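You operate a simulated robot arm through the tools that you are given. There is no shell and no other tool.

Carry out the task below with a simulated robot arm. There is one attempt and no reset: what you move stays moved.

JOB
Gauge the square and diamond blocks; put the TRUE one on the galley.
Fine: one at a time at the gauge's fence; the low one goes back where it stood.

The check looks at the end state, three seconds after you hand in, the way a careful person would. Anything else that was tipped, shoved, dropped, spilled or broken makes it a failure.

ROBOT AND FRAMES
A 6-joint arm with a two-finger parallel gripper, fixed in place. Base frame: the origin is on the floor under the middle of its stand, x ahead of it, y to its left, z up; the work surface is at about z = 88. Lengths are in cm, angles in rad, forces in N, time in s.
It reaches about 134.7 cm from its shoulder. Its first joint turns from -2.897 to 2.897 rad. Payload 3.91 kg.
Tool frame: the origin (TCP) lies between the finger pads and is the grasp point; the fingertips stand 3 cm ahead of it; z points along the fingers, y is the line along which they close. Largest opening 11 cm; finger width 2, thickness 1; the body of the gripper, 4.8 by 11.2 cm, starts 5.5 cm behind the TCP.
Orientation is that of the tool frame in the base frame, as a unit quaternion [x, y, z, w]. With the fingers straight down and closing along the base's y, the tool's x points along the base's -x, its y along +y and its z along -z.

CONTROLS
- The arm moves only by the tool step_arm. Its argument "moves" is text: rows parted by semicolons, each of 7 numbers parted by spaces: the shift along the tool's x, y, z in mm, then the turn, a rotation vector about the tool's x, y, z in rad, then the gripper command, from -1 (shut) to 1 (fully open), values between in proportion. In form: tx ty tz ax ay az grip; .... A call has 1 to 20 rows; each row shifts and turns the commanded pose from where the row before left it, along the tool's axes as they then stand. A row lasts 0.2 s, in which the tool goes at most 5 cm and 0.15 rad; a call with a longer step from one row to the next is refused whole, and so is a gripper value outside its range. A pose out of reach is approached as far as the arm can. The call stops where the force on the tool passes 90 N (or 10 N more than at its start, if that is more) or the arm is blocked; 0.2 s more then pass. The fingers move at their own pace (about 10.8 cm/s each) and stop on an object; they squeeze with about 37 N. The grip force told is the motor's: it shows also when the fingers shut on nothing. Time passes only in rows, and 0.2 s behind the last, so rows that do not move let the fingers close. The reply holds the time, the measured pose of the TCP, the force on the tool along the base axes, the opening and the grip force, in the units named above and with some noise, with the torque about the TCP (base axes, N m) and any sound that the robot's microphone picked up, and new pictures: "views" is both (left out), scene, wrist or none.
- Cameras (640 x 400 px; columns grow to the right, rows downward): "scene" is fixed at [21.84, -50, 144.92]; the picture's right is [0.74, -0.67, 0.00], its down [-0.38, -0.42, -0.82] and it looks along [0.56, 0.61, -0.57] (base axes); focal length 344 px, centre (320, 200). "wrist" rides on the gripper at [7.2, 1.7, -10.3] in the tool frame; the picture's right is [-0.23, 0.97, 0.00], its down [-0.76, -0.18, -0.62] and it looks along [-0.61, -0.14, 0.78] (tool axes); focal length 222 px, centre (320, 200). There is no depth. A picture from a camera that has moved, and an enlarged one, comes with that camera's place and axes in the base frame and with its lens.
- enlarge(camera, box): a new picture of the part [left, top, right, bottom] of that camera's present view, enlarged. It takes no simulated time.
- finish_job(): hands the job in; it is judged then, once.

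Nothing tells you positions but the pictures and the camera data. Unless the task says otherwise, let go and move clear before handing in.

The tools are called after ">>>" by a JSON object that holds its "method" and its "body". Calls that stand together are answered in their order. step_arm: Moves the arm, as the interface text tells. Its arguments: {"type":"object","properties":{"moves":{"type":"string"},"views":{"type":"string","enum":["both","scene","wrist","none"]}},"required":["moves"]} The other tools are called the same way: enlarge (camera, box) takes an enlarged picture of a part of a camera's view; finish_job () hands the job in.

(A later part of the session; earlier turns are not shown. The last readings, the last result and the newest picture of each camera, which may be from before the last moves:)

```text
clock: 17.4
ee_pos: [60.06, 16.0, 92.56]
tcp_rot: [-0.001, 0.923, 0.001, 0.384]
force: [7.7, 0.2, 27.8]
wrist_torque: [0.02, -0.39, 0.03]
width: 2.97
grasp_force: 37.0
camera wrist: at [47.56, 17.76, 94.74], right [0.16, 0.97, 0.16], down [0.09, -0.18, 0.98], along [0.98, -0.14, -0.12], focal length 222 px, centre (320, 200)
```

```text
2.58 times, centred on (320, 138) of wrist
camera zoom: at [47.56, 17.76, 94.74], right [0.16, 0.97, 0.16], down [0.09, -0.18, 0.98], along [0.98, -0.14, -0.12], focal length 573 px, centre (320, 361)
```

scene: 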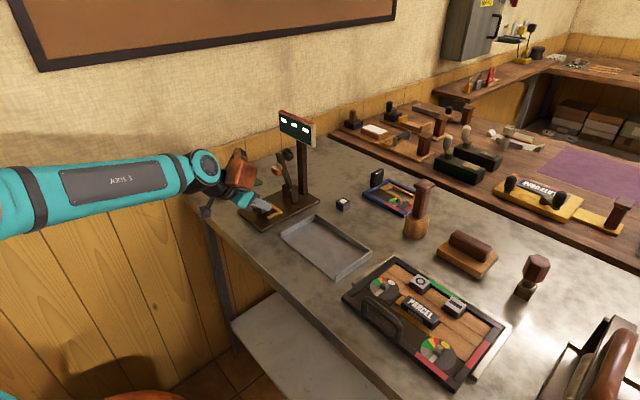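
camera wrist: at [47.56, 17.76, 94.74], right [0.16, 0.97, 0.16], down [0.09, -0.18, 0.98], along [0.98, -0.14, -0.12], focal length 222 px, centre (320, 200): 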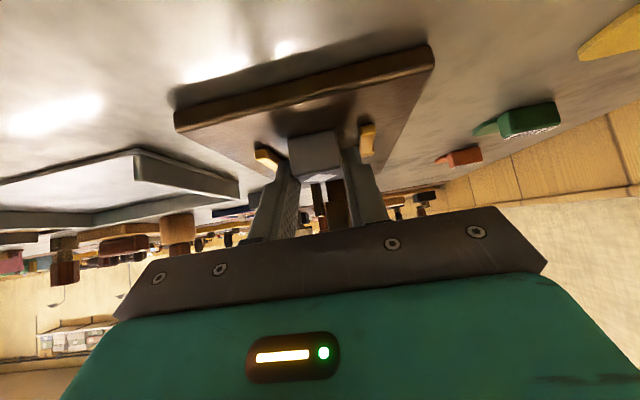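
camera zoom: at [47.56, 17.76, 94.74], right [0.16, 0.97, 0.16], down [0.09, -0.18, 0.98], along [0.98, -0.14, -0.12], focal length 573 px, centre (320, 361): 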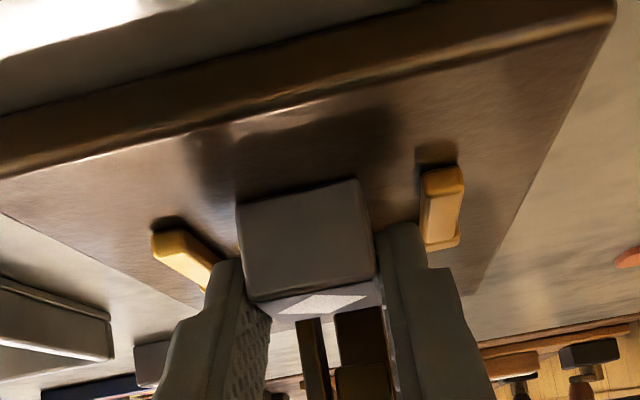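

Contact with the plate was felt at commanded z ≈ 92.53. I'm easing off slightly and sliding towards the fence bar in small steps.

>>> {"method": "step_arm", "body": {"moves": "-0.95 0 -0.95 0 0 0 -1; -1.41 0 1.41 0 0 0 -1; -1.41 0 1.41 0 0 0 -1; 0 0 0 0 0 0 -1", "views": "none"}}

>>> {"method": "step_arm", "body": {"moves": "-1.41 0 1.41 0 0 0 -1; 0 0 0 0 0 0 -1", "views": "none"}}

>>> {"method": "step_arm", "body": {"moves": "-0.71 0 0.71 0 0 0 -1; 0 0 0 0 0 0 -1", "views": "wrist"}}

>>> {"method": "enlarge", "body": {"camera": "wrist", "box": [220, 60, 420, 215]}}

```text
clock: 18.4
ee_pos: [60.58, 15.87, 92.44]
tcp_rot: [0.001, 0.924, -0.001, 0.382]
force: [-6.3, -0.1, 14.8]
wrist_torque: [0.01, -0.06, -0.01]
width: 2.93
grasp_force: 36.8
```

```text
clock: 19.0
ee_pos: [60.61, 16.08, 92.53]
tcp_rot: [0.0, 0.924, 0.0, 0.382]
force: [-2.6, -0.2, 6.1]
wrist_torque: [-0.02, -0.07, -0.01]
width: 2.98
grasp_force: 37.4
```

```text
clock: 19.6
ee_pos: [60.74, 15.95, 92.51]
tcp_rot: [0.0, 0.924, 0.0, 0.383]
force: [-2.9, -0.1, 9.3]
wrist_torque: [-0.02, -0.05, 0.0]
width: 2.95
grasp_force: 36.3
camera wrist: at [48.25, 17.69, 94.76], right [0.16, 0.97, 0.16], down [0.1, -0.18, 0.98], along [0.98, -0.14, -0.12], focal length 222 px, centre (320, 200)
```

wrist: 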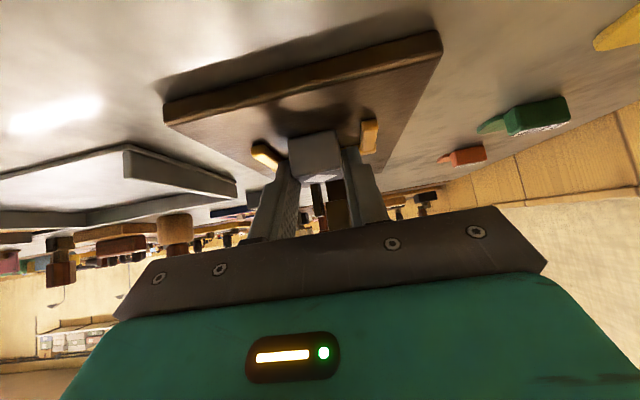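

```text
2.58 times, centred on (320, 138) of wrist
camera zoom: at [48.25, 17.69, 94.76], right [0.16, 0.97, 0.16], down [0.1, -0.18, 0.98], along [0.98, -0.14, -0.12], focal length 573 px, centre (320, 361)
```

zoom: 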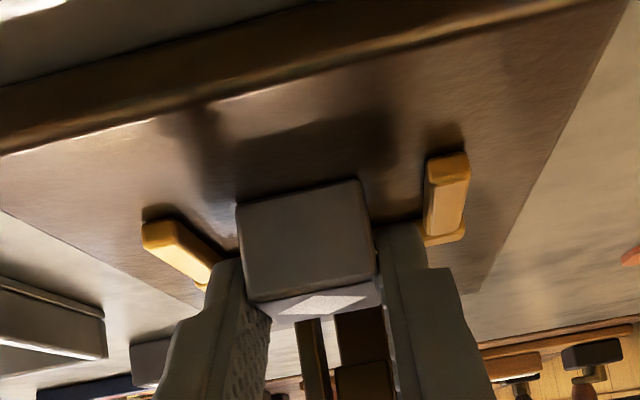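

>>> {"method": "step_arm", "body": {"moves": "-0.35 0 -0.35 0 0 0 -1; -0.71 0 0.71 0 0 0 -1; 0 0 0 0 0 0 -1", "views": "none"}}

>>> {"method": "step_arm", "body": {"moves": "-0.71 0 0.71 0 0 0 -1; 0 0 0 0 0 0 -1", "views": "none"}}

>>> {"method": "step_arm", "body": {"moves": "-0.71 0 0.71 0 0 0 -1; 0 0 0 0 0 0 -1", "views": "none"}}

>>> {"method": "step_arm", "body": {"moves": "-0.71 0 0.71 0 0 0 -1; 0 0 0 0 0 0 -1", "views": "none"}}

```text
clock: 20.4
ee_pos: [60.96, 15.97, 92.5]
tcp_rot: [0.0, 0.924, -0.001, 0.383]
force: [-2.0, -0.3, 4.9]
wrist_torque: [-0.03, -0.09, -0.03]
width: 2.95
grasp_force: 36.8
```

```text
clock: 21.0
ee_pos: [61.0, 16.04, 92.4]
tcp_rot: [0.0, 0.924, 0.0, 0.382]
force: [-0.3, -1.2, 0.9]
wrist_torque: [-0.01, -0.03, -0.02]
width: 2.98
grasp_force: 36.9
```

```text
clock: 21.6
ee_pos: [61.12, 15.93, 92.53]
tcp_rot: [-0.001, 0.924, 0.001, 0.383]
force: [0.4, -0.7, -2.0]
wrist_torque: [-0.02, 0.04, -0.03]
width: 2.99
grasp_force: 37.0
```

```text
clock: 22.2
ee_pos: [61.22, 16.06, 92.46]
tcp_rot: [0.001, 0.924, -0.001, 0.382]
force: [-0.3, 0.1, -1.9]
wrist_torque: [0.0, 0.03, 0.01]
width: 2.96
grasp_force: 36.9
```

>>> {"method": "step_arm", "body": {"moves": "-0.71 0 0.71 0 0 0 -1; -0.71 0 0.71 0 0 0 -1; 0 0 0 0 0 0 -1", "views": "none"}}

>>> {"method": "step_arm", "body": {"moves": "-0.71 0 0.71 0 0 0 -1; 0 0 0 0 0 0 -1", "views": "both"}}

>>> {"method": "enlarge", "body": {"camera": "wrist", "box": [220, 60, 420, 215]}}

>>> {"method": "enlarge", "body": {"camera": "scene", "box": [210, 100, 340, 240]}}

```text
clock: 23.0
ee_pos: [61.46, 16.0, 92.61]
tcp_rot: [0.0, 0.924, 0.0, 0.383]
force: [-9.6, -1.1, -4.8]
wrist_torque: [0.0, 0.38, 0.0]
width: 2.95
grasp_force: 37.5
```

```text
clock: 23.6
ee_pos: [61.42, 15.96, 92.55]
tcp_rot: [0.0, 0.924, 0.0, 0.383]
force: [-27.6, -2.2, -1.4]
wrist_torque: [-0.07, 0.8, -0.08]
width: 2.97
grasp_force: 36.9
camera wrist: at [48.84, 17.72, 94.79], right [0.16, 0.97, 0.16], down [0.1, -0.18, 0.98], along [0.98, -0.14, -0.12], focal length 222 px, centre (320, 200)
```

scene: 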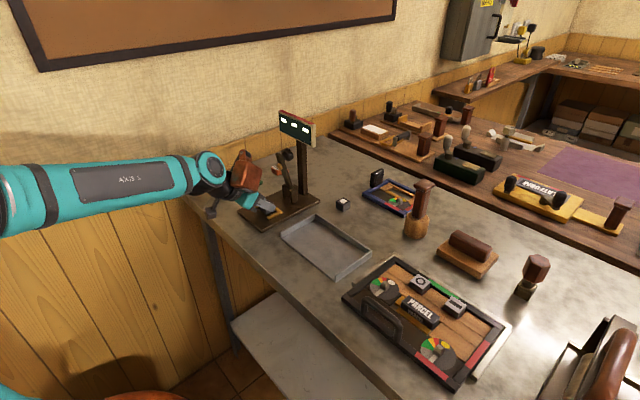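
wrist: 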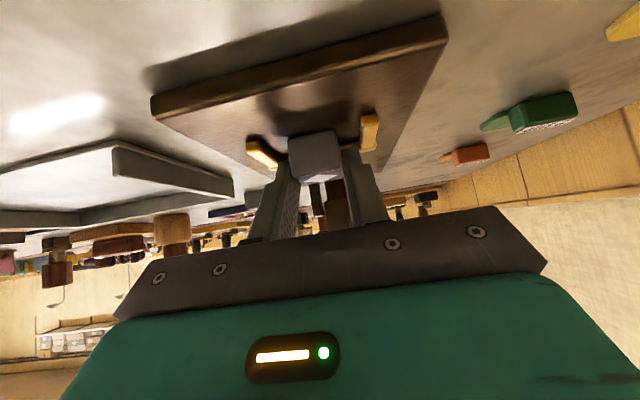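

```text
2.58 times, centred on (320, 138) of wrist
camera zoom: at [48.84, 17.72, 94.79], right [0.16, 0.97, 0.16], down [0.1, -0.18, 0.98], along [0.98, -0.14, -0.12], focal length 573 px, centre (320, 361)
```

zoom: 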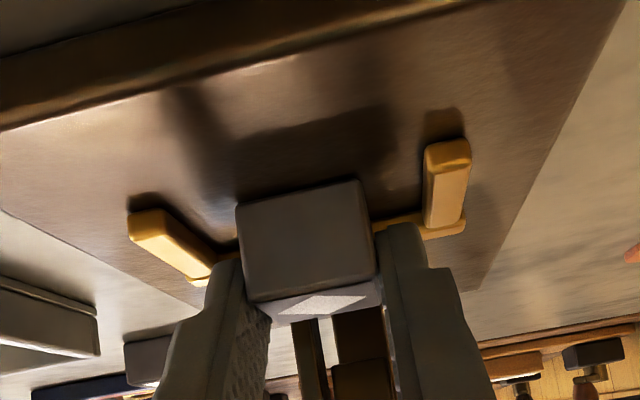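

```text
2.86 times, centred on (275, 170) of scene
camera zoom: at [21.84, -50.0, 144.92], right [0.74, -0.67, 0.0], down [-0.38, -0.42, -0.82], along [0.56, 0.61, -0.57], focal length 983 px, centre (449, 286)
```

zoom: 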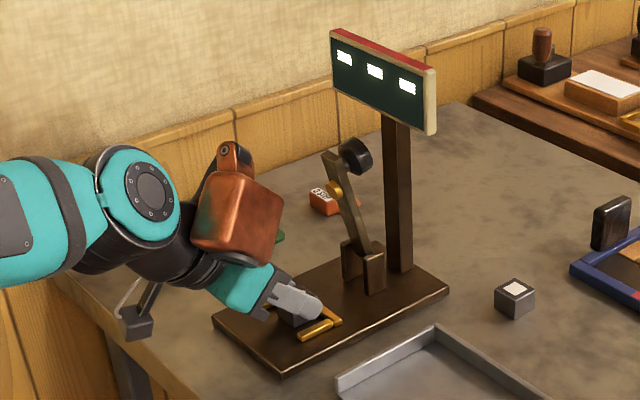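

The block touched the fence (x force rose). I'm backing off the pressure, setting it down, opening just slightly and retreating along the finger axis.

>>> {"method": "step_arm", "body": {"moves": "0.85 0 -0.85 0 0 0 -1; 0.45 0 0.45 0 0 0 -1; 0 0 0 0 0 0 -1", "views": "none"}}

>>> {"method": "step_arm", "body": {"moves": "0 0 0 0 0 0 -0.42; 0 0 0 0 0 0 -0.39; 0 0 0 0 0 0 -0.39", "views": "wrist"}}

>>> {"method": "enlarge", "body": {"camera": "wrist", "box": [220, 60, 420, 215]}}

```text
clock: 24.4
ee_pos: [61.44, 15.99, 92.46]
tcp_rot: [-0.001, 0.924, 0.0, 0.382]
force: [-17.0, 2.6, -0.5]
wrist_torque: [0.08, 0.46, 0.02]
width: 2.94
grasp_force: 37.2
```

```text
clock: 25.2
ee_pos: [61.48, 15.9, 92.41]
tcp_rot: [0.001, 0.924, -0.001, 0.383]
force: [-0.4, -0.5, 0.0]
wrist_torque: [0.01, 0.0, 0.02]
width: 3.34
grasp_force: 0.0
camera wrist: at [48.88, 17.68, 94.74], right [0.16, 0.97, 0.16], down [0.1, -0.18, 0.98], along [0.98, -0.14, -0.12], focal length 222 px, centre (320, 200)
```

wrist: 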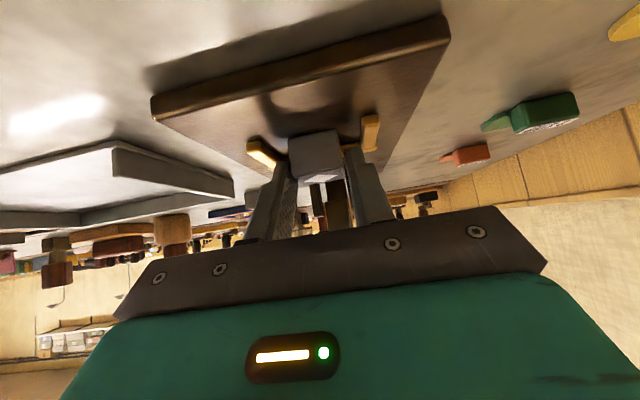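

```text
2.58 times, centred on (320, 138) of wrist
camera zoom: at [48.88, 17.68, 94.74], right [0.16, 0.97, 0.16], down [0.1, -0.18, 0.98], along [0.98, -0.14, -0.12], focal length 573 px, centre (320, 361)
```

zoom: 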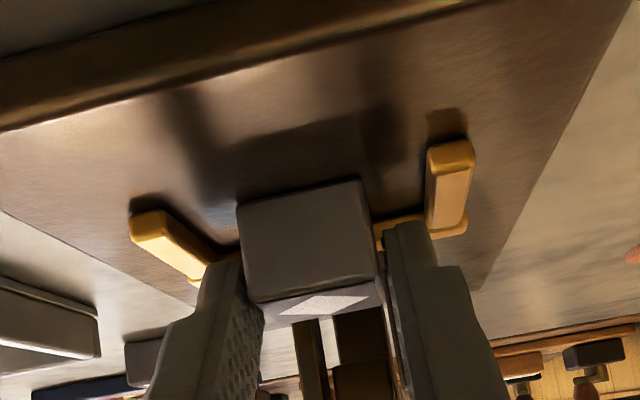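

Released cleanly. Retreating along the finger axis, then rising in front of the lever to look at the knob.

>>> {"method": "step_arm", "body": {"moves": "0 0 -10 0 0 0 -0.39; 0 0 -15 0 0 0 -0.39; 0 0 -25 0 0 0 -0.39; 0 0 -30 0 0 0 -0.39; -28.3 0 -28.3 0 0 0 0.09; -28.3 0 -28.3 0 0 0 0.09; -28.3 0 -28.3 0 0 0 0.09; 0 0 0 0 0 0 0.09"}}

>>> {"method": "enlarge", "body": {"camera": "wrist", "box": [260, 0, 400, 220]}}

>>> {"method": "enlarge", "body": {"camera": "scene", "box": [220, 100, 340, 230]}}

```text
clock: 27.0
ee_pos: [55.52, 15.71, 110.37]
tcp_rot: [-0.001, 0.924, 0.0, 0.383]
force: [-0.5, 0.5, 0.7]
wrist_torque: [-0.01, -0.04, -0.01]
width: 6.02
grasp_force: 0.0
camera wrist: at [42.96, 17.51, 112.6], right [0.16, 0.97, 0.16], down [0.1, -0.18, 0.98], along [0.98, -0.14, -0.12], focal length 222 px, centre (320, 200)
```

scene: 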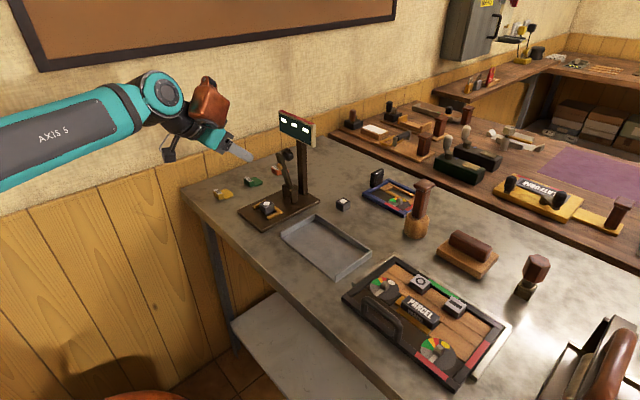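
wrist: 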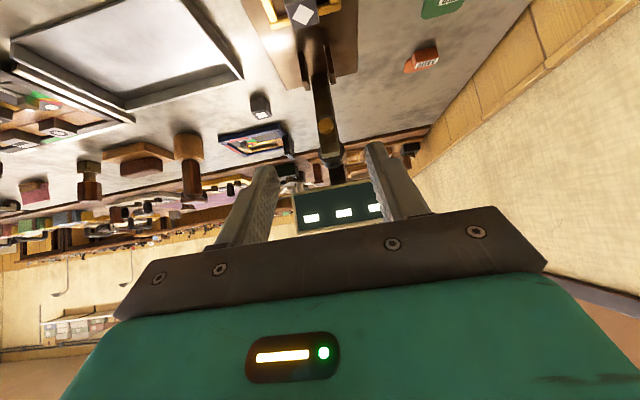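

```text
1.82 times, centred on (330, 110) of wrist
camera zoom: at [42.96, 17.51, 112.6], right [0.16, 0.97, 0.16], down [0.1, -0.18, 0.98], along [0.98, -0.14, -0.12], focal length 404 px, centre (302, 364)
```

zoom: 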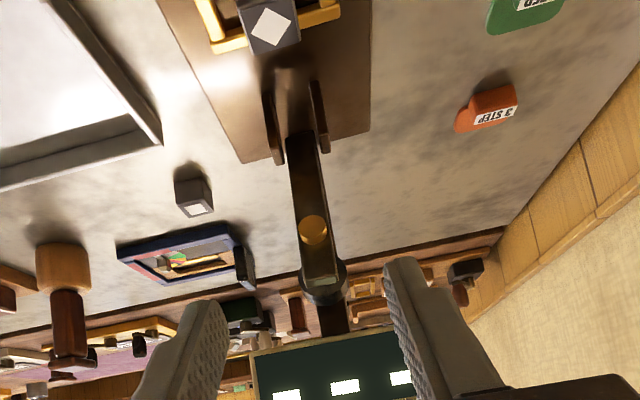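

```text
3.08 times, centred on (280, 165) of scene
camera zoom: at [21.84, -50.0, 144.92], right [0.74, -0.67, 0.0], down [-0.38, -0.42, -0.82], along [0.56, 0.61, -0.57], focal length 1058 px, centre (443, 308)
```

zoom: 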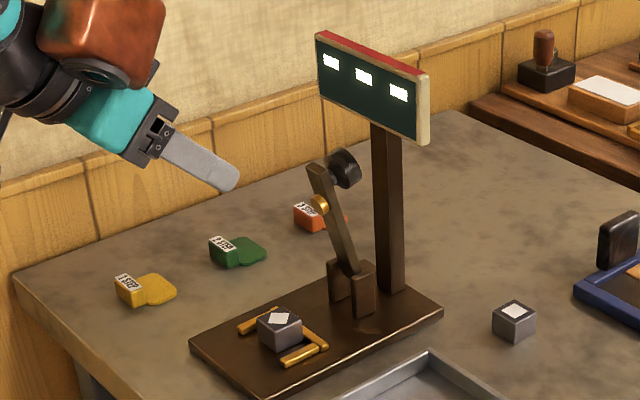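

The diamond block stands at the fence. I'm pausing one row to read the settled pose before approaching the knob.

>>> {"method": "step_arm", "body": {"moves": "0 0 0 0 0 0 0.09; 0 0 0 0 0 0 0.09", "views": "none"}}

>>> {"method": "enlarge", "body": {"camera": "wrist", "box": [300, 60, 370, 190]}}

>>> {"method": "enlarge", "body": {"camera": "scene", "box": [270, 140, 310, 180]}}

```text
clock: 27.6
ee_pos: [55.58, 15.74, 110.34]
tcp_rot: [0.0, 0.924, 0.0, 0.383]
force: [-0.2, -0.5, 0.7]
wrist_torque: [0.01, -0.03, -0.01]
width: 5.99
grasp_force: 0.1
```

```text
3.08 times, centred on (335, 125) of wrist
camera zoom: at [42.97, 17.51, 112.57], right [0.16, 0.97, 0.16], down [0.1, -0.18, 0.98], along [0.98, -0.14, -0.12], focal length 684 px, centre (274, 431)
```

zoom: 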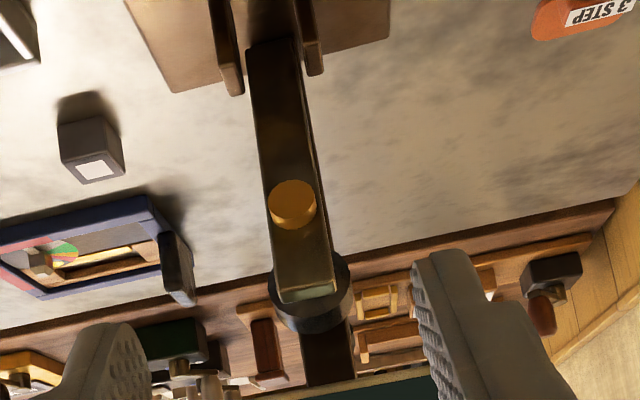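

```text
10.00 times, centred on (290, 160) of scene
camera zoom: at [21.84, -50.0, 144.92], right [0.74, -0.67, 0.0], down [-0.38, -0.42, -0.82], along [0.56, 0.61, -0.57], focal length 3440 px, centre (620, 600)
```

zoom: 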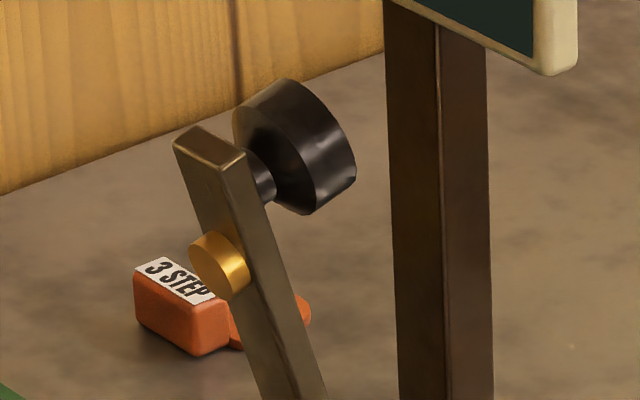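

The knob centre is about (70.5, 16.07, 103.7), radius ≈ 1.8. I'm approaching it along the finger axis with the fingers 6 cm apart so they pass either side of the lever.

>>> {"method": "step_arm", "body": {"moves": "-29.35 1.7 27.2 0 0 0 0.09; -29.35 1.7 27.2 0 0 0 0.09; 0 0 20 0 0 0 0.09; 0 0 20 0 0 0 0.09; 0 0 15 0 0 0 0.09; 0 0 0 0 0 0 0.09"}}

>>> {"method": "enlarge", "body": {"camera": "wrist", "box": [240, 60, 420, 240]}}

>>> {"method": "enlarge", "body": {"camera": "scene", "box": [220, 80, 340, 200]}}

```text
clock: 29.0
ee_pos: [67.65, 16.3, 106.62]
tcp_rot: [0.0, 0.924, 0.001, 0.383]
force: [-0.2, 0.3, 0.5]
wrist_torque: [-0.01, 0.01, -0.01]
width: 6.0
grasp_force: 0.0
camera wrist: at [55.09, 18.01, 108.84], right [0.16, 0.97, 0.16], down [0.1, -0.18, 0.98], along [0.98, -0.14, -0.12], focal length 222 px, centre (320, 200)
```

scene: 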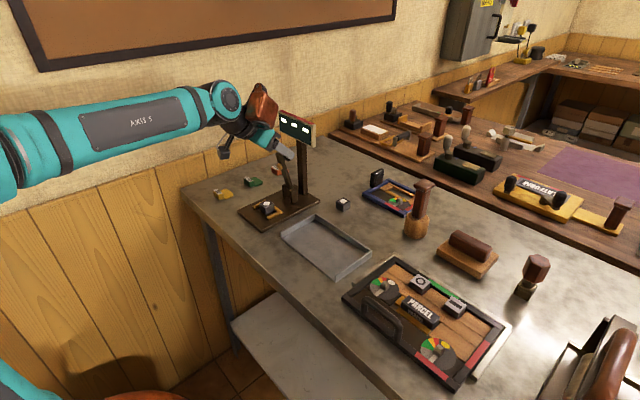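
wrist: 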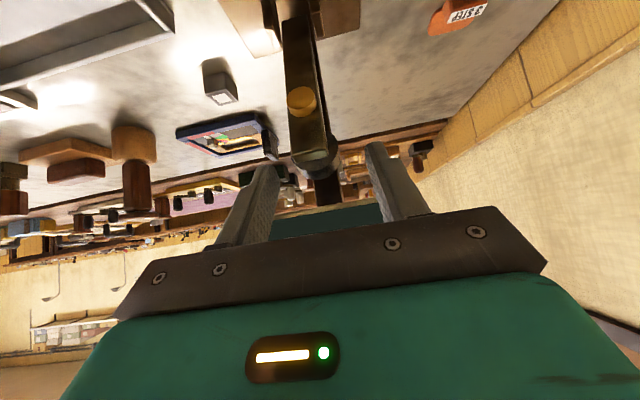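

```text
2.22 times, centred on (330, 150) of wrist
camera zoom: at [55.09, 18.01, 108.84], right [0.16, 0.97, 0.16], down [0.1, -0.18, 0.98], along [0.98, -0.14, -0.12], focal length 494 px, centre (298, 311)
```

zoom: 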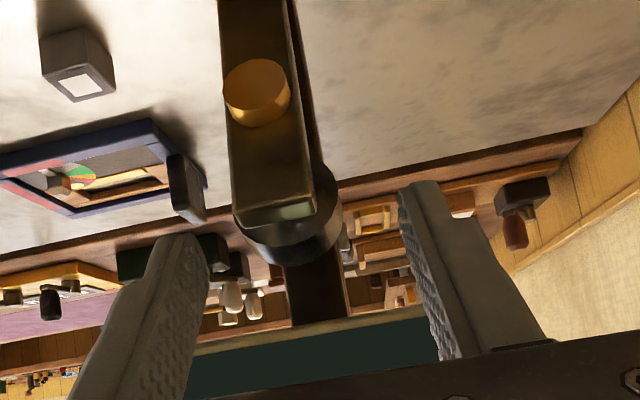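

```text
3.33 times, centred on (280, 140) of scene
camera zoom: at [21.84, -50.0, 144.92], right [0.74, -0.67, 0.0], down [-0.38, -0.42, -0.82], along [0.56, 0.61, -0.57], focal length 1146 px, centre (453, 400)
```

zoom: 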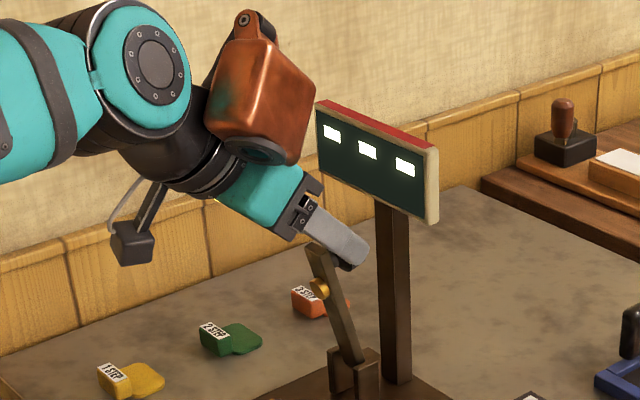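

The fingers straddle the lever, but are about 2.5 mm high in y. I'm correcting that and advancing the last 2.2 cm, then closing on the knob.

>>> {"method": "step_arm", "body": {"moves": "0 -2.5 0 0 0 0 0.09; 0 0 11 0 0 0 0.09; 0 0 11 0 0 0 0.09; 0 0 0 0 0 0 0.09"}}

>>> {"method": "enlarge", "body": {"camera": "wrist", "box": [240, 60, 420, 240]}}

>>> {"method": "enlarge", "body": {"camera": "scene", "box": [260, 110, 330, 190]}}

```text
clock: 30.0
ee_pos: [69.21, 16.07, 104.97]
tcp_rot: [0.0, 0.924, -0.001, 0.383]
force: [-0.6, 0.6, 0.7]
wrist_torque: [-0.01, -0.01, -0.01]
width: 5.99
grasp_force: 0.0
camera wrist: at [56.69, 17.85, 107.3], right [0.16, 0.97, 0.16], down [0.1, -0.18, 0.98], along [0.98, -0.14, -0.12], focal length 222 px, centre (320, 200)
```

scene: 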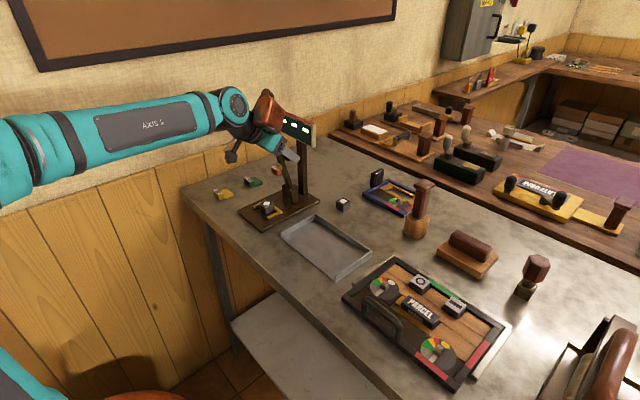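
wrist: 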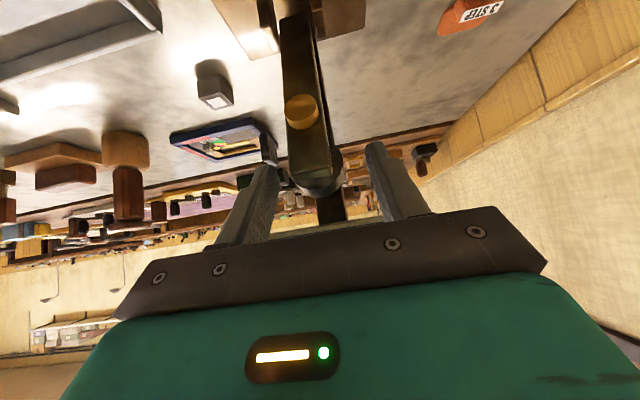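

```text
2.22 times, centred on (330, 150) of wrist
camera zoom: at [56.69, 17.85, 107.3], right [0.16, 0.97, 0.16], down [0.1, -0.18, 0.98], along [0.98, -0.14, -0.12], focal length 494 px, centre (298, 311)
```

zoom: 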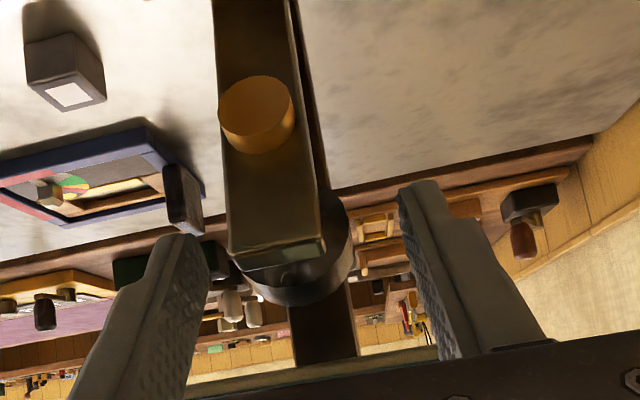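

```text
5.00 times, centred on (295, 150) of scene
camera zoom: at [21.84, -50.0, 144.92], right [0.74, -0.67, 0.0], down [-0.38, -0.42, -0.82], along [0.56, 0.61, -0.57], focal length 1720 px, centre (445, 450)
```

zoom: 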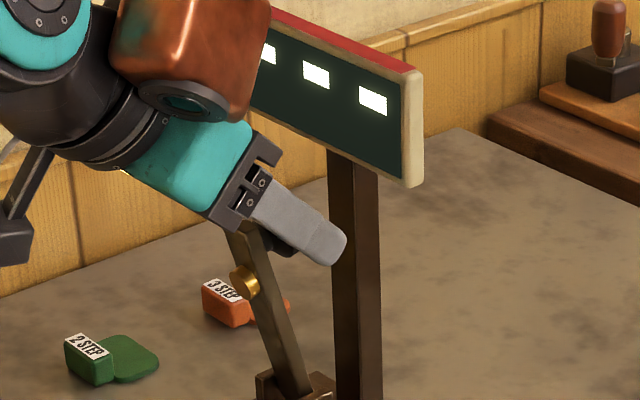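

The fingers are alongside the knob. Closing gently to just under its diameter.

>>> {"method": "step_arm", "body": {"moves": "0 0 0 0 0 0 -0.2; 0 0 0 0 0 0 -0.37; 0 0 0 0 0 0 -0.37", "views": "wrist"}}

>>> {"method": "enlarge", "body": {"camera": "wrist", "box": [240, 60, 420, 240]}}

```text
clock: 30.8
ee_pos: [69.22, 16.03, 105.09]
tcp_rot: [0.001, 0.924, -0.001, 0.382]
force: [-0.1, -2.1, -0.4]
wrist_torque: [-0.02, -0.05, 0.01]
width: 3.58
grasp_force: 1.3
camera wrist: at [56.69, 17.83, 107.3], right [0.16, 0.97, 0.16], down [0.1, -0.18, 0.98], along [0.98, -0.14, -0.12], focal length 222 px, centre (320, 200)
```

wrist: 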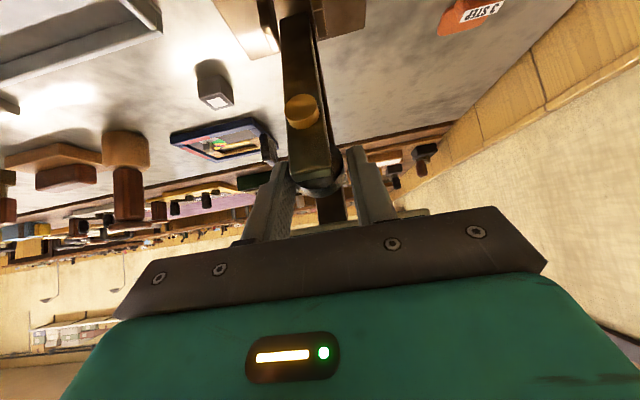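

```text
2.22 times, centred on (330, 150) of wrist
camera zoom: at [56.69, 17.83, 107.3], right [0.16, 0.97, 0.16], down [0.1, -0.18, 0.98], along [0.98, -0.14, -0.12], focal length 494 px, centre (298, 311)
```

zoom: 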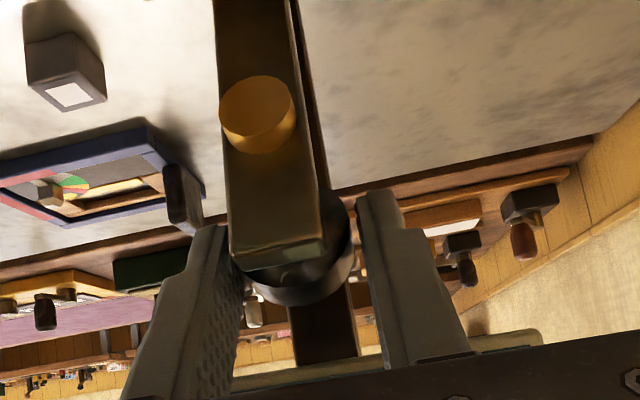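

The knob is held lightly (3.58 cm diameter). I'll grip a bit firmer and start drawing the lever along its arc towards the block in small steps.

>>> {"method": "step_arm", "body": {"moves": "0 0 0 0 0 0 -0.7; 3.43 0 -3.15 0 0 0 -0.7; 3.43 0 -3.15 0 0 0 -0.7; 0 0 0 0 0 0 -0.7", "views": "scene"}}

>>> {"method": "enlarge", "body": {"camera": "scene", "box": [230, 100, 330, 220]}}

```text
clock: 31.8
ee_pos: [68.27, 15.98, 104.96]
tcp_rot: [0.001, 0.924, -0.001, 0.382]
force: [12.1, -14.2, 4.2]
wrist_torque: [-0.26, -1.48, -0.14]
width: 3.34
grasp_force: 45.7
```

scene: 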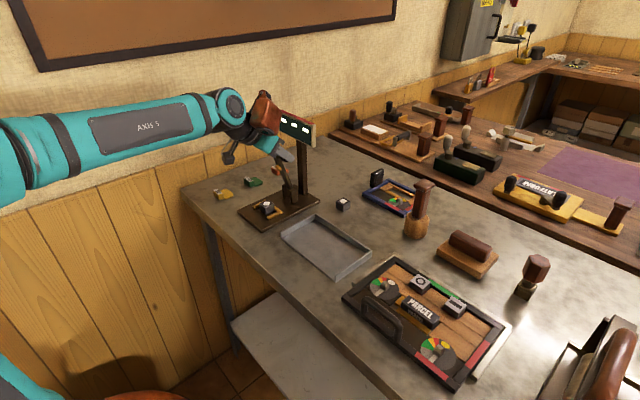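

```text
3.33 times, centred on (280, 160) of scene
camera zoom: at [21.84, -50.0, 144.92], right [0.74, -0.67, 0.0], down [-0.38, -0.42, -0.82], along [0.56, 0.61, -0.57], focal length 1146 px, centre (453, 333)
```

zoom: 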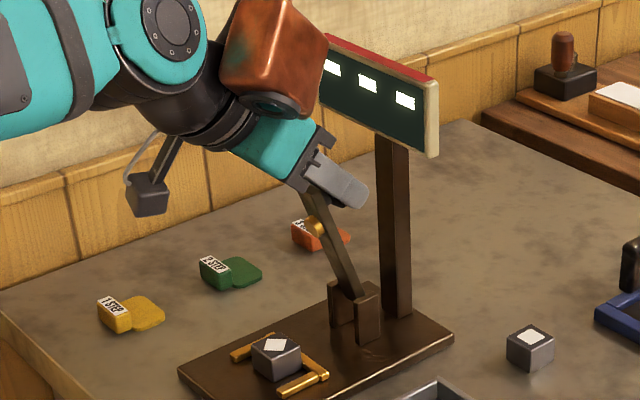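

The lever moved along. I'm relieving a small side load and continuing the arc another 10°.

>>> {"method": "step_arm", "body": {"moves": "0 -0.8 0 0 0 0 -0.7; 5.09 0 -3.56 0 0 0 -0.7; 5.09 0 -3.56 0 0 0 -0.7; 5.09 0 -3.56 0 0 0 -0.7; 0 0 0 0 0 0 -0.7", "views": "scene"}}

>>> {"method": "enlarge", "body": {"camera": "scene", "box": [230, 100, 330, 220]}}

```text
clock: 33.0
ee_pos: [66.44, 15.96, 104.53]
tcp_rot: [-0.001, 0.924, 0.001, 0.383]
force: [9.3, -11.0, 8.5]
wrist_torque: [-0.15, -1.41, -0.17]
width: 3.33
grasp_force: 44.7
```

scene: 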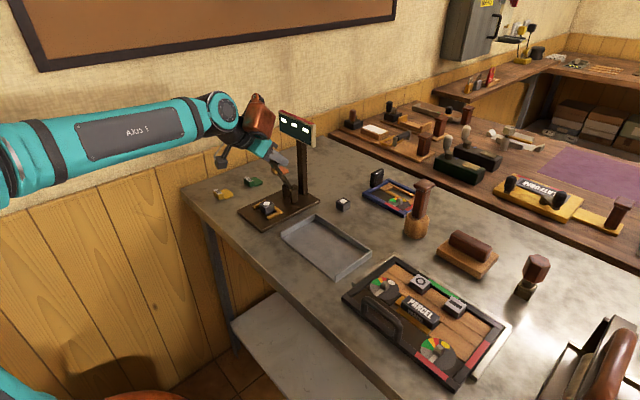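

```text
3.33 times, centred on (280, 160) of scene
camera zoom: at [21.84, -50.0, 144.92], right [0.74, -0.67, 0.0], down [-0.38, -0.42, -0.82], along [0.56, 0.61, -0.57], focal length 1146 px, centre (453, 333)
```

zoom: 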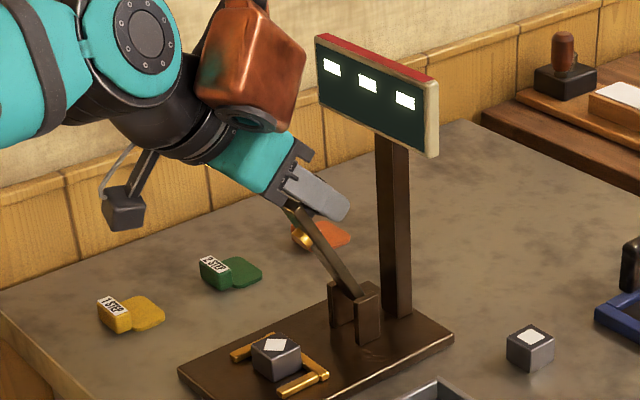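

>>> {"method": "step_arm", "body": {"moves": "0 -0.6 0 0 0 0 -0.7; 6.4 0 -3.4 0 0 0 -0.7; 6.7 0 -3.0 0 0 0 -0.7; 7.0 0 -2.5 0 0 0 -0.7; 7.3 0 -2.1 0 0 0 -0.7; 7.5 0 -1.7 0 0 0 -0.7; 0 0 0 0 0 0 -0.7", "views": "scene"}}

>>> {"method": "enlarge", "body": {"camera": "scene", "box": [230, 100, 330, 220]}}

```text
clock: 34.6
ee_pos: [62.95, 15.84, 102.93]
tcp_rot: [-0.001, 0.924, 0.0, 0.383]
force: [7.0, 15.4, 10.0]
wrist_torque: [0.3, -1.4, 0.16]
width: 3.32
grasp_force: 45.2
```

scene: 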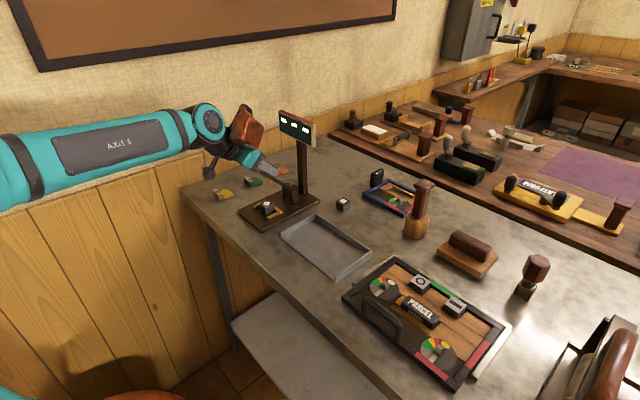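

```text
3.33 times, centred on (280, 160) of scene
camera zoom: at [21.84, -50.0, 144.92], right [0.74, -0.67, 0.0], down [-0.38, -0.42, -0.82], along [0.56, 0.61, -0.57], focal length 1146 px, centre (453, 333)
```

zoom: 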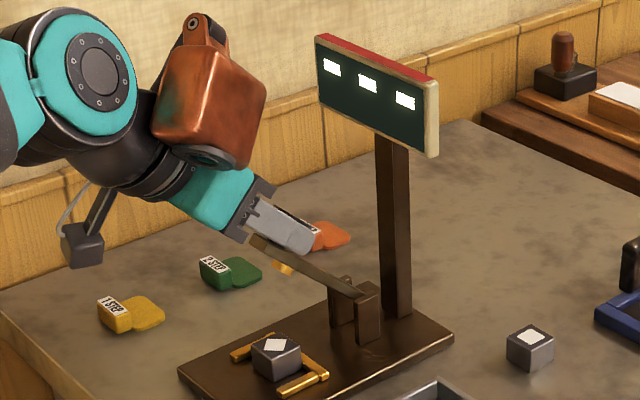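

The lever is at about 55° from vertical. I'll continue towards the block, correcting the side load.

>>> {"method": "step_arm", "body": {"moves": "0 0.6 0 0 0 0 -0.7; 9.26 0 -1.22 0 0 0 -0.7; 9.33 0 -0.4 0 0 0 -0.7; 9.33 0 0.4 0 0 0 -0.7; 9.26 0 1.22 0 0 0 -0.7; 9.11 0 2.02 0 0 0 -0.7; 0 0 0 0 0 0 -0.7", "views": "scene"}}

>>> {"method": "enlarge", "body": {"camera": "scene", "box": [230, 100, 330, 220]}}

```text
clock: 36.2
ee_pos: [59.92, 16.02, 99.66]
tcp_rot: [0.001, 0.923, 0.0, 0.384]
force: [-0.4, 10.7, 14.5]
wrist_torque: [0.24, -1.5, 0.18]
width: 3.31
grasp_force: 44.7
```

scene: 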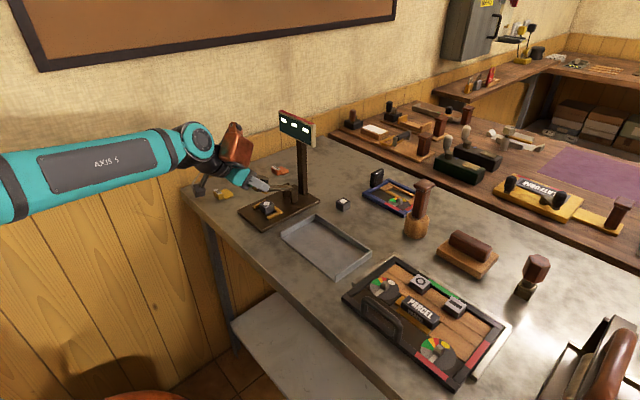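

```text
3.33 times, centred on (280, 160) of scene
camera zoom: at [21.84, -50.0, 144.92], right [0.74, -0.67, 0.0], down [-0.38, -0.42, -0.82], along [0.56, 0.61, -0.57], focal length 1146 px, centre (453, 333)
```

zoom: 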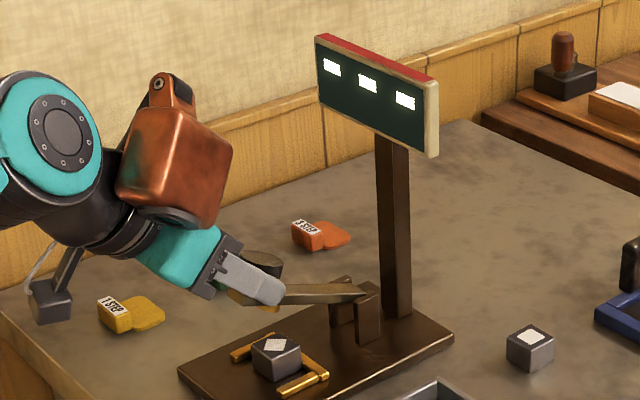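

Almost horizontal. I'm easing down the last part in small steps and watching force and display.

>>> {"method": "step_arm", "body": {"moves": "0 0.4 0 0 0 0 -0.7; 4.45 0 1.4 0 0 0 -0.7; 4.45 0 1.4 0 0 0 -0.7; 4.35 0 1.75 0 0 0 -0.7; 0 0 0 0 0 0 -0.7", "views": "scene"}}

>>> {"method": "enlarge", "body": {"camera": "scene", "box": [230, 100, 330, 220]}}

```text
clock: 37.4
ee_pos: [59.23, 16.06, 98.47]
tcp_rot: [0.0, 0.924, 0.0, 0.382]
force: [-2.1, 2.7, 15.9]
wrist_torque: [0.09, -1.48, 0.05]
width: 3.31
grasp_force: 44.9
```

scene: 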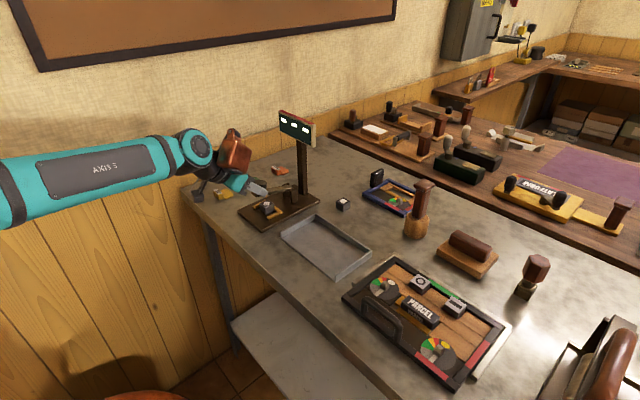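

```text
3.33 times, centred on (280, 160) of scene
camera zoom: at [21.84, -50.0, 144.92], right [0.74, -0.67, 0.0], down [-0.38, -0.42, -0.82], along [0.56, 0.61, -0.57], focal length 1146 px, centre (453, 333)
```

zoom: 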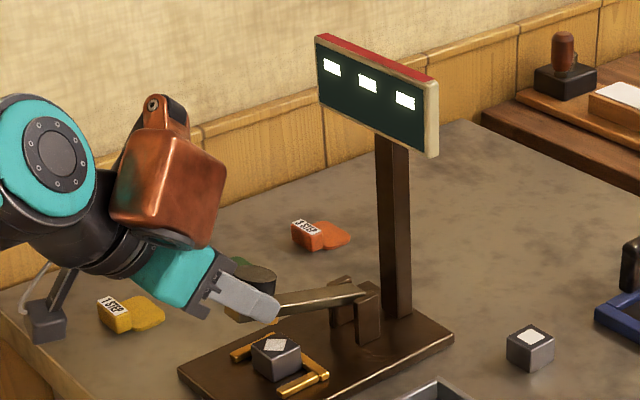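

>>> {"method": "step_arm", "body": {"moves": "4.3 0 1.8 0 0 0 -0.7; 4.2 0 2.1 0 0 0 -0.7; 0 0 0 0 0 0 -0.7", "views": "scene"}}

>>> {"method": "enlarge", "body": {"camera": "scene", "box": [230, 100, 330, 220]}}

```text
clock: 38.2
ee_pos: [58.96, 15.99, 97.53]
tcp_rot: [0.0, 0.924, 0.0, 0.382]
force: [-3.3, -0.1, 11.2]
wrist_torque: [0.13, -1.1, -0.06]
width: 3.32
grasp_force: 45.1
```

scene: 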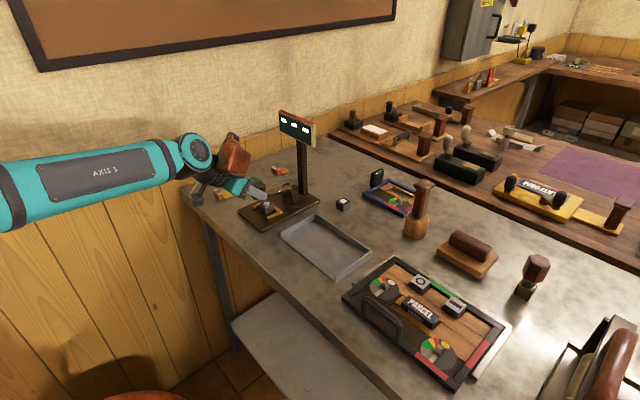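

```text
3.33 times, centred on (280, 160) of scene
camera zoom: at [21.84, -50.0, 144.92], right [0.74, -0.67, 0.0], down [-0.38, -0.42, -0.82], along [0.56, 0.61, -0.57], focal length 1146 px, centre (453, 333)
```

zoom: 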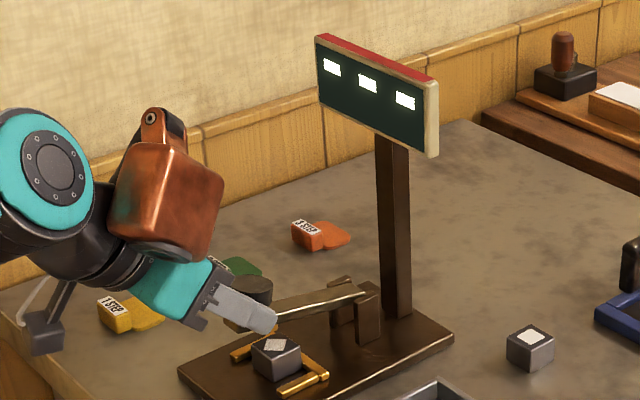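

>>> {"method": "step_arm", "body": {"moves": "4.1 0 2.3 0 0 0 -0.7; 4.0 0 2.5 0 0 0 -0.7; 0 0 0 0 0 0 -0.7", "views": "scene"}}

>>> {"method": "enlarge", "body": {"camera": "scene", "box": [230, 100, 330, 220]}}

```text
clock: 39.0
ee_pos: [58.74, 15.94, 96.72]
tcp_rot: [-0.001, 0.923, 0.001, 0.384]
force: [-7.6, -3.8, 16.0]
wrist_torque: [0.02, -1.42, -0.03]
width: 3.33
grasp_force: 45.1
```

scene: 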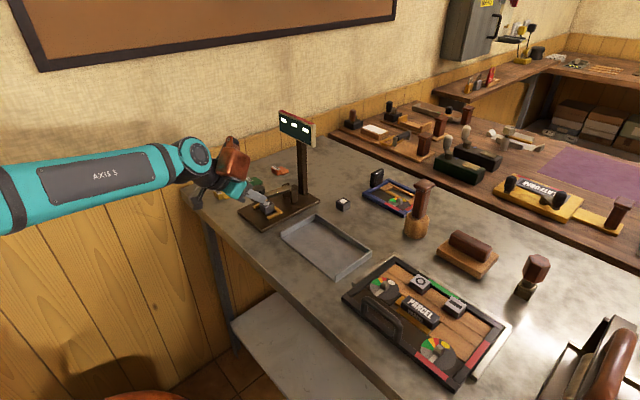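

```text
3.33 times, centred on (280, 160) of scene
camera zoom: at [21.84, -50.0, 144.92], right [0.74, -0.67, 0.0], down [-0.38, -0.42, -0.82], along [0.56, 0.61, -0.57], focal length 1146 px, centre (453, 333)
```

zoom: 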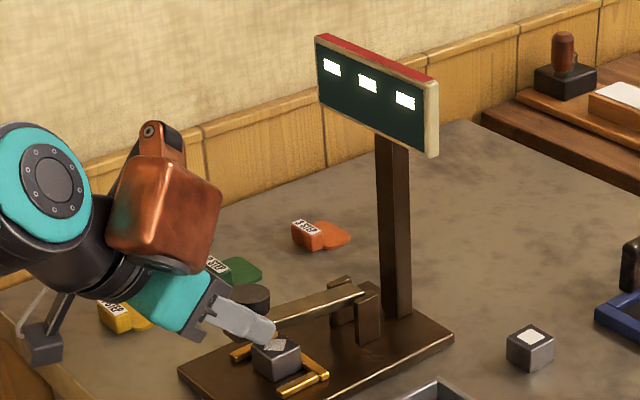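

>>> {"method": "step_arm", "body": {"moves": "4.1 0 2.0 0 0 0 -0.7; 4.0 0 2.3 0 0 0 -0.7; 0 0 0 0 0 0 -0.7", "views": "scene"}}

>>> {"method": "enlarge", "body": {"camera": "scene", "box": [230, 100, 330, 220]}}

```text
clock: 39.8
ee_pos: [58.47, 16.02, 95.77]
tcp_rot: [0.0, 0.924, -0.001, 0.383]
force: [2.6, -6.2, 10.4]
wrist_torque: [-0.05, -1.28, -0.11]
width: 3.32
grasp_force: 45.4
```

scene: 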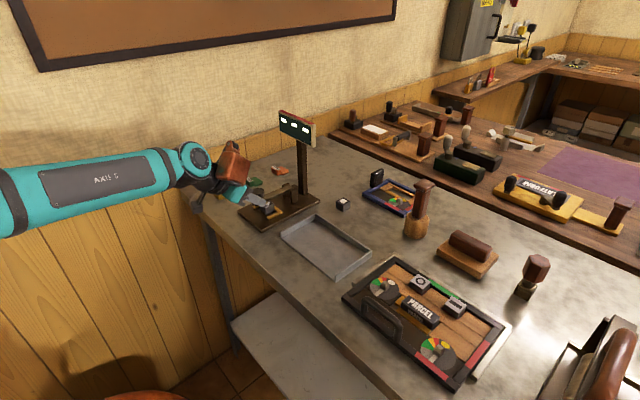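

```text
3.33 times, centred on (280, 160) of scene
camera zoom: at [21.84, -50.0, 144.92], right [0.74, -0.67, 0.0], down [-0.38, -0.42, -0.82], along [0.56, 0.61, -0.57], focal length 1146 px, centre (453, 333)
```

zoom: 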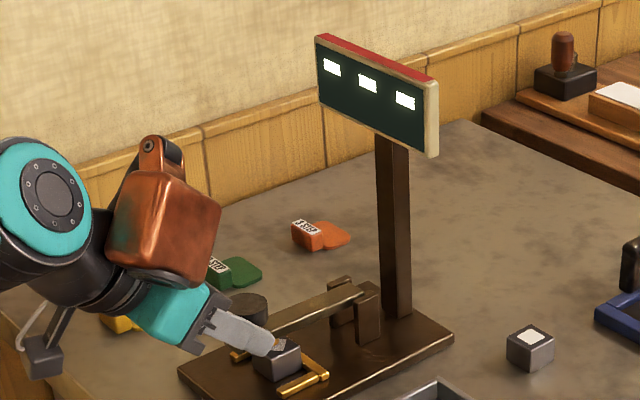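

The lever is almost horizontal. I'm continuing in finer steps.

>>> {"method": "step_arm", "body": {"moves": "1.9 0.2 1.3 0 0 0 -0.7; 0 0 0 0 0 0 -0.7", "views": "none"}}

>>> {"method": "step_arm", "body": {"moves": "1.9 0.2 1.4 0 0 0 -0.7; 0 0 0 0 0 0 -0.7", "views": "scene"}}

>>> {"method": "enlarge", "body": {"camera": "scene", "box": [230, 100, 330, 220]}}

```text
clock: 40.4
ee_pos: [58.46, 16.0, 95.49]
tcp_rot: [0.0, 0.924, 0.0, 0.382]
force: [1.3, -9.8, 11.2]
wrist_torque: [-0.08, -1.45, -0.14]
width: 3.31
grasp_force: 44.7
```

```text
clock: 41.0
ee_pos: [58.35, 15.95, 95.34]
tcp_rot: [0.0, 0.924, 0.0, 0.383]
force: [1.4, -17.2, 12.3]
wrist_torque: [-0.18, -1.46, -0.27]
width: 3.31
grasp_force: 45.0
```

scene: 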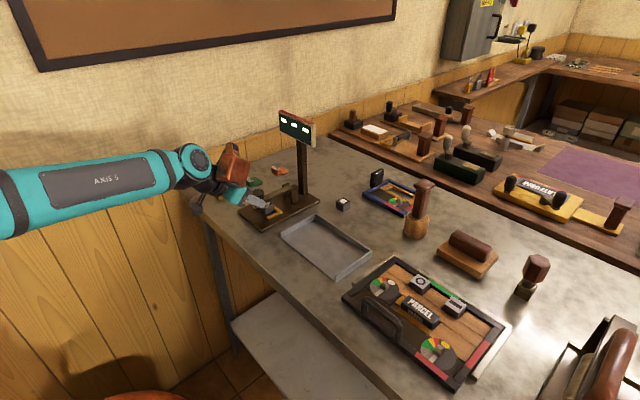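

```text
3.33 times, centred on (280, 160) of scene
camera zoom: at [21.84, -50.0, 144.92], right [0.74, -0.67, 0.0], down [-0.38, -0.42, -0.82], along [0.56, 0.61, -0.57], focal length 1146 px, centre (453, 333)
```

zoom: 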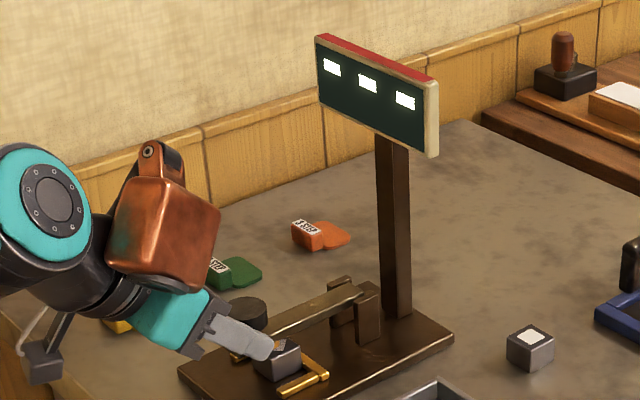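

>>> {"method": "step_arm", "body": {"moves": "1.5 -0.6 1.1 0 0 0 -0.7; 0 0 0 0 0 0 -0.7", "views": "both"}}

>>> {"method": "enlarge", "body": {"camera": "wrist", "box": [220, 60, 420, 215]}}

>>> {"method": "enlarge", "body": {"camera": "scene", "box": [240, 170, 310, 220]}}

```text
clock: 41.6
ee_pos: [58.44, 15.86, 95.15]
tcp_rot: [0.0, 0.924, 0.0, 0.383]
force: [-3.1, -17.1, 13.5]
wrist_torque: [-0.15, -1.41, -0.33]
width: 3.33
grasp_force: 45.3
camera wrist: at [45.83, 17.73, 97.4], right [0.16, 0.97, 0.16], down [0.1, -0.18, 0.98], along [0.98, -0.14, -0.12], focal length 222 px, centre (320, 200)
```

scene: 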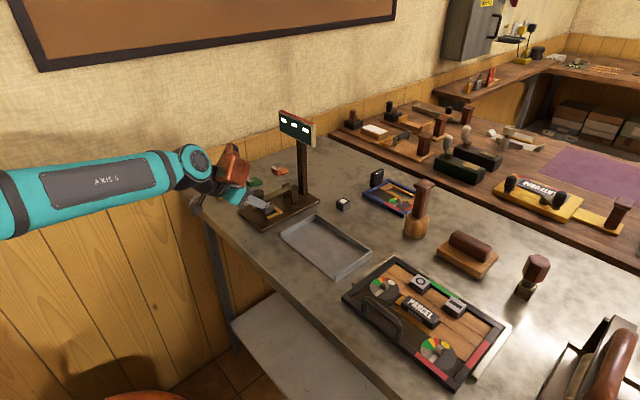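
wrist: 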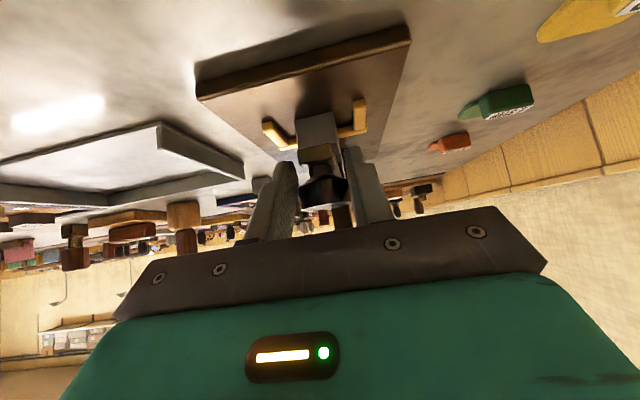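

```text
2.58 times, centred on (320, 138) of wrist
camera zoom: at [45.83, 17.73, 97.4], right [0.16, 0.97, 0.16], down [0.1, -0.18, 0.98], along [0.98, -0.14, -0.12], focal length 573 px, centre (320, 361)
```

zoom: 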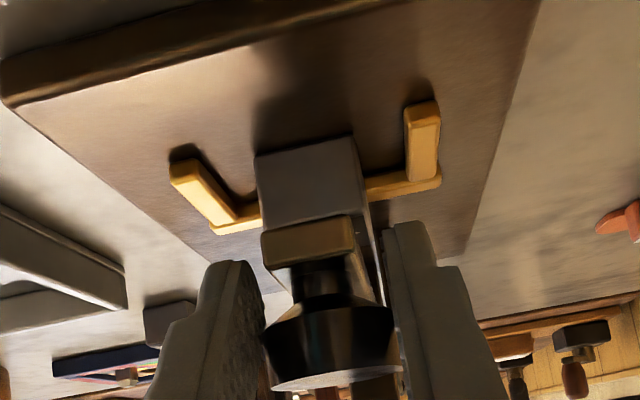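

```text
8.00 times, centred on (275, 195) of scene
camera zoom: at [21.84, -50.0, 144.92], right [0.74, -0.67, 0.0], down [-0.38, -0.42, -0.82], along [0.56, 0.61, -0.57], focal length 2752 px, centre (680, 240)
```

zoom: 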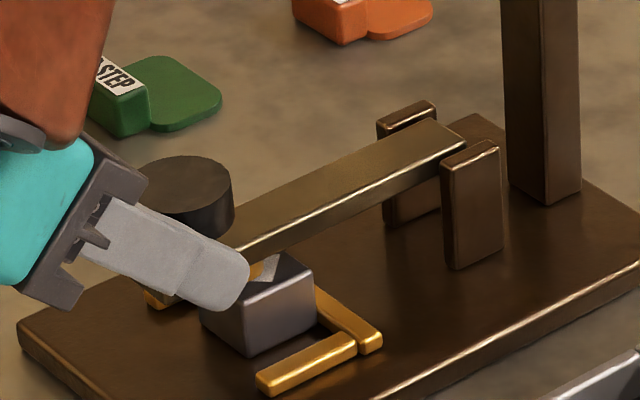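

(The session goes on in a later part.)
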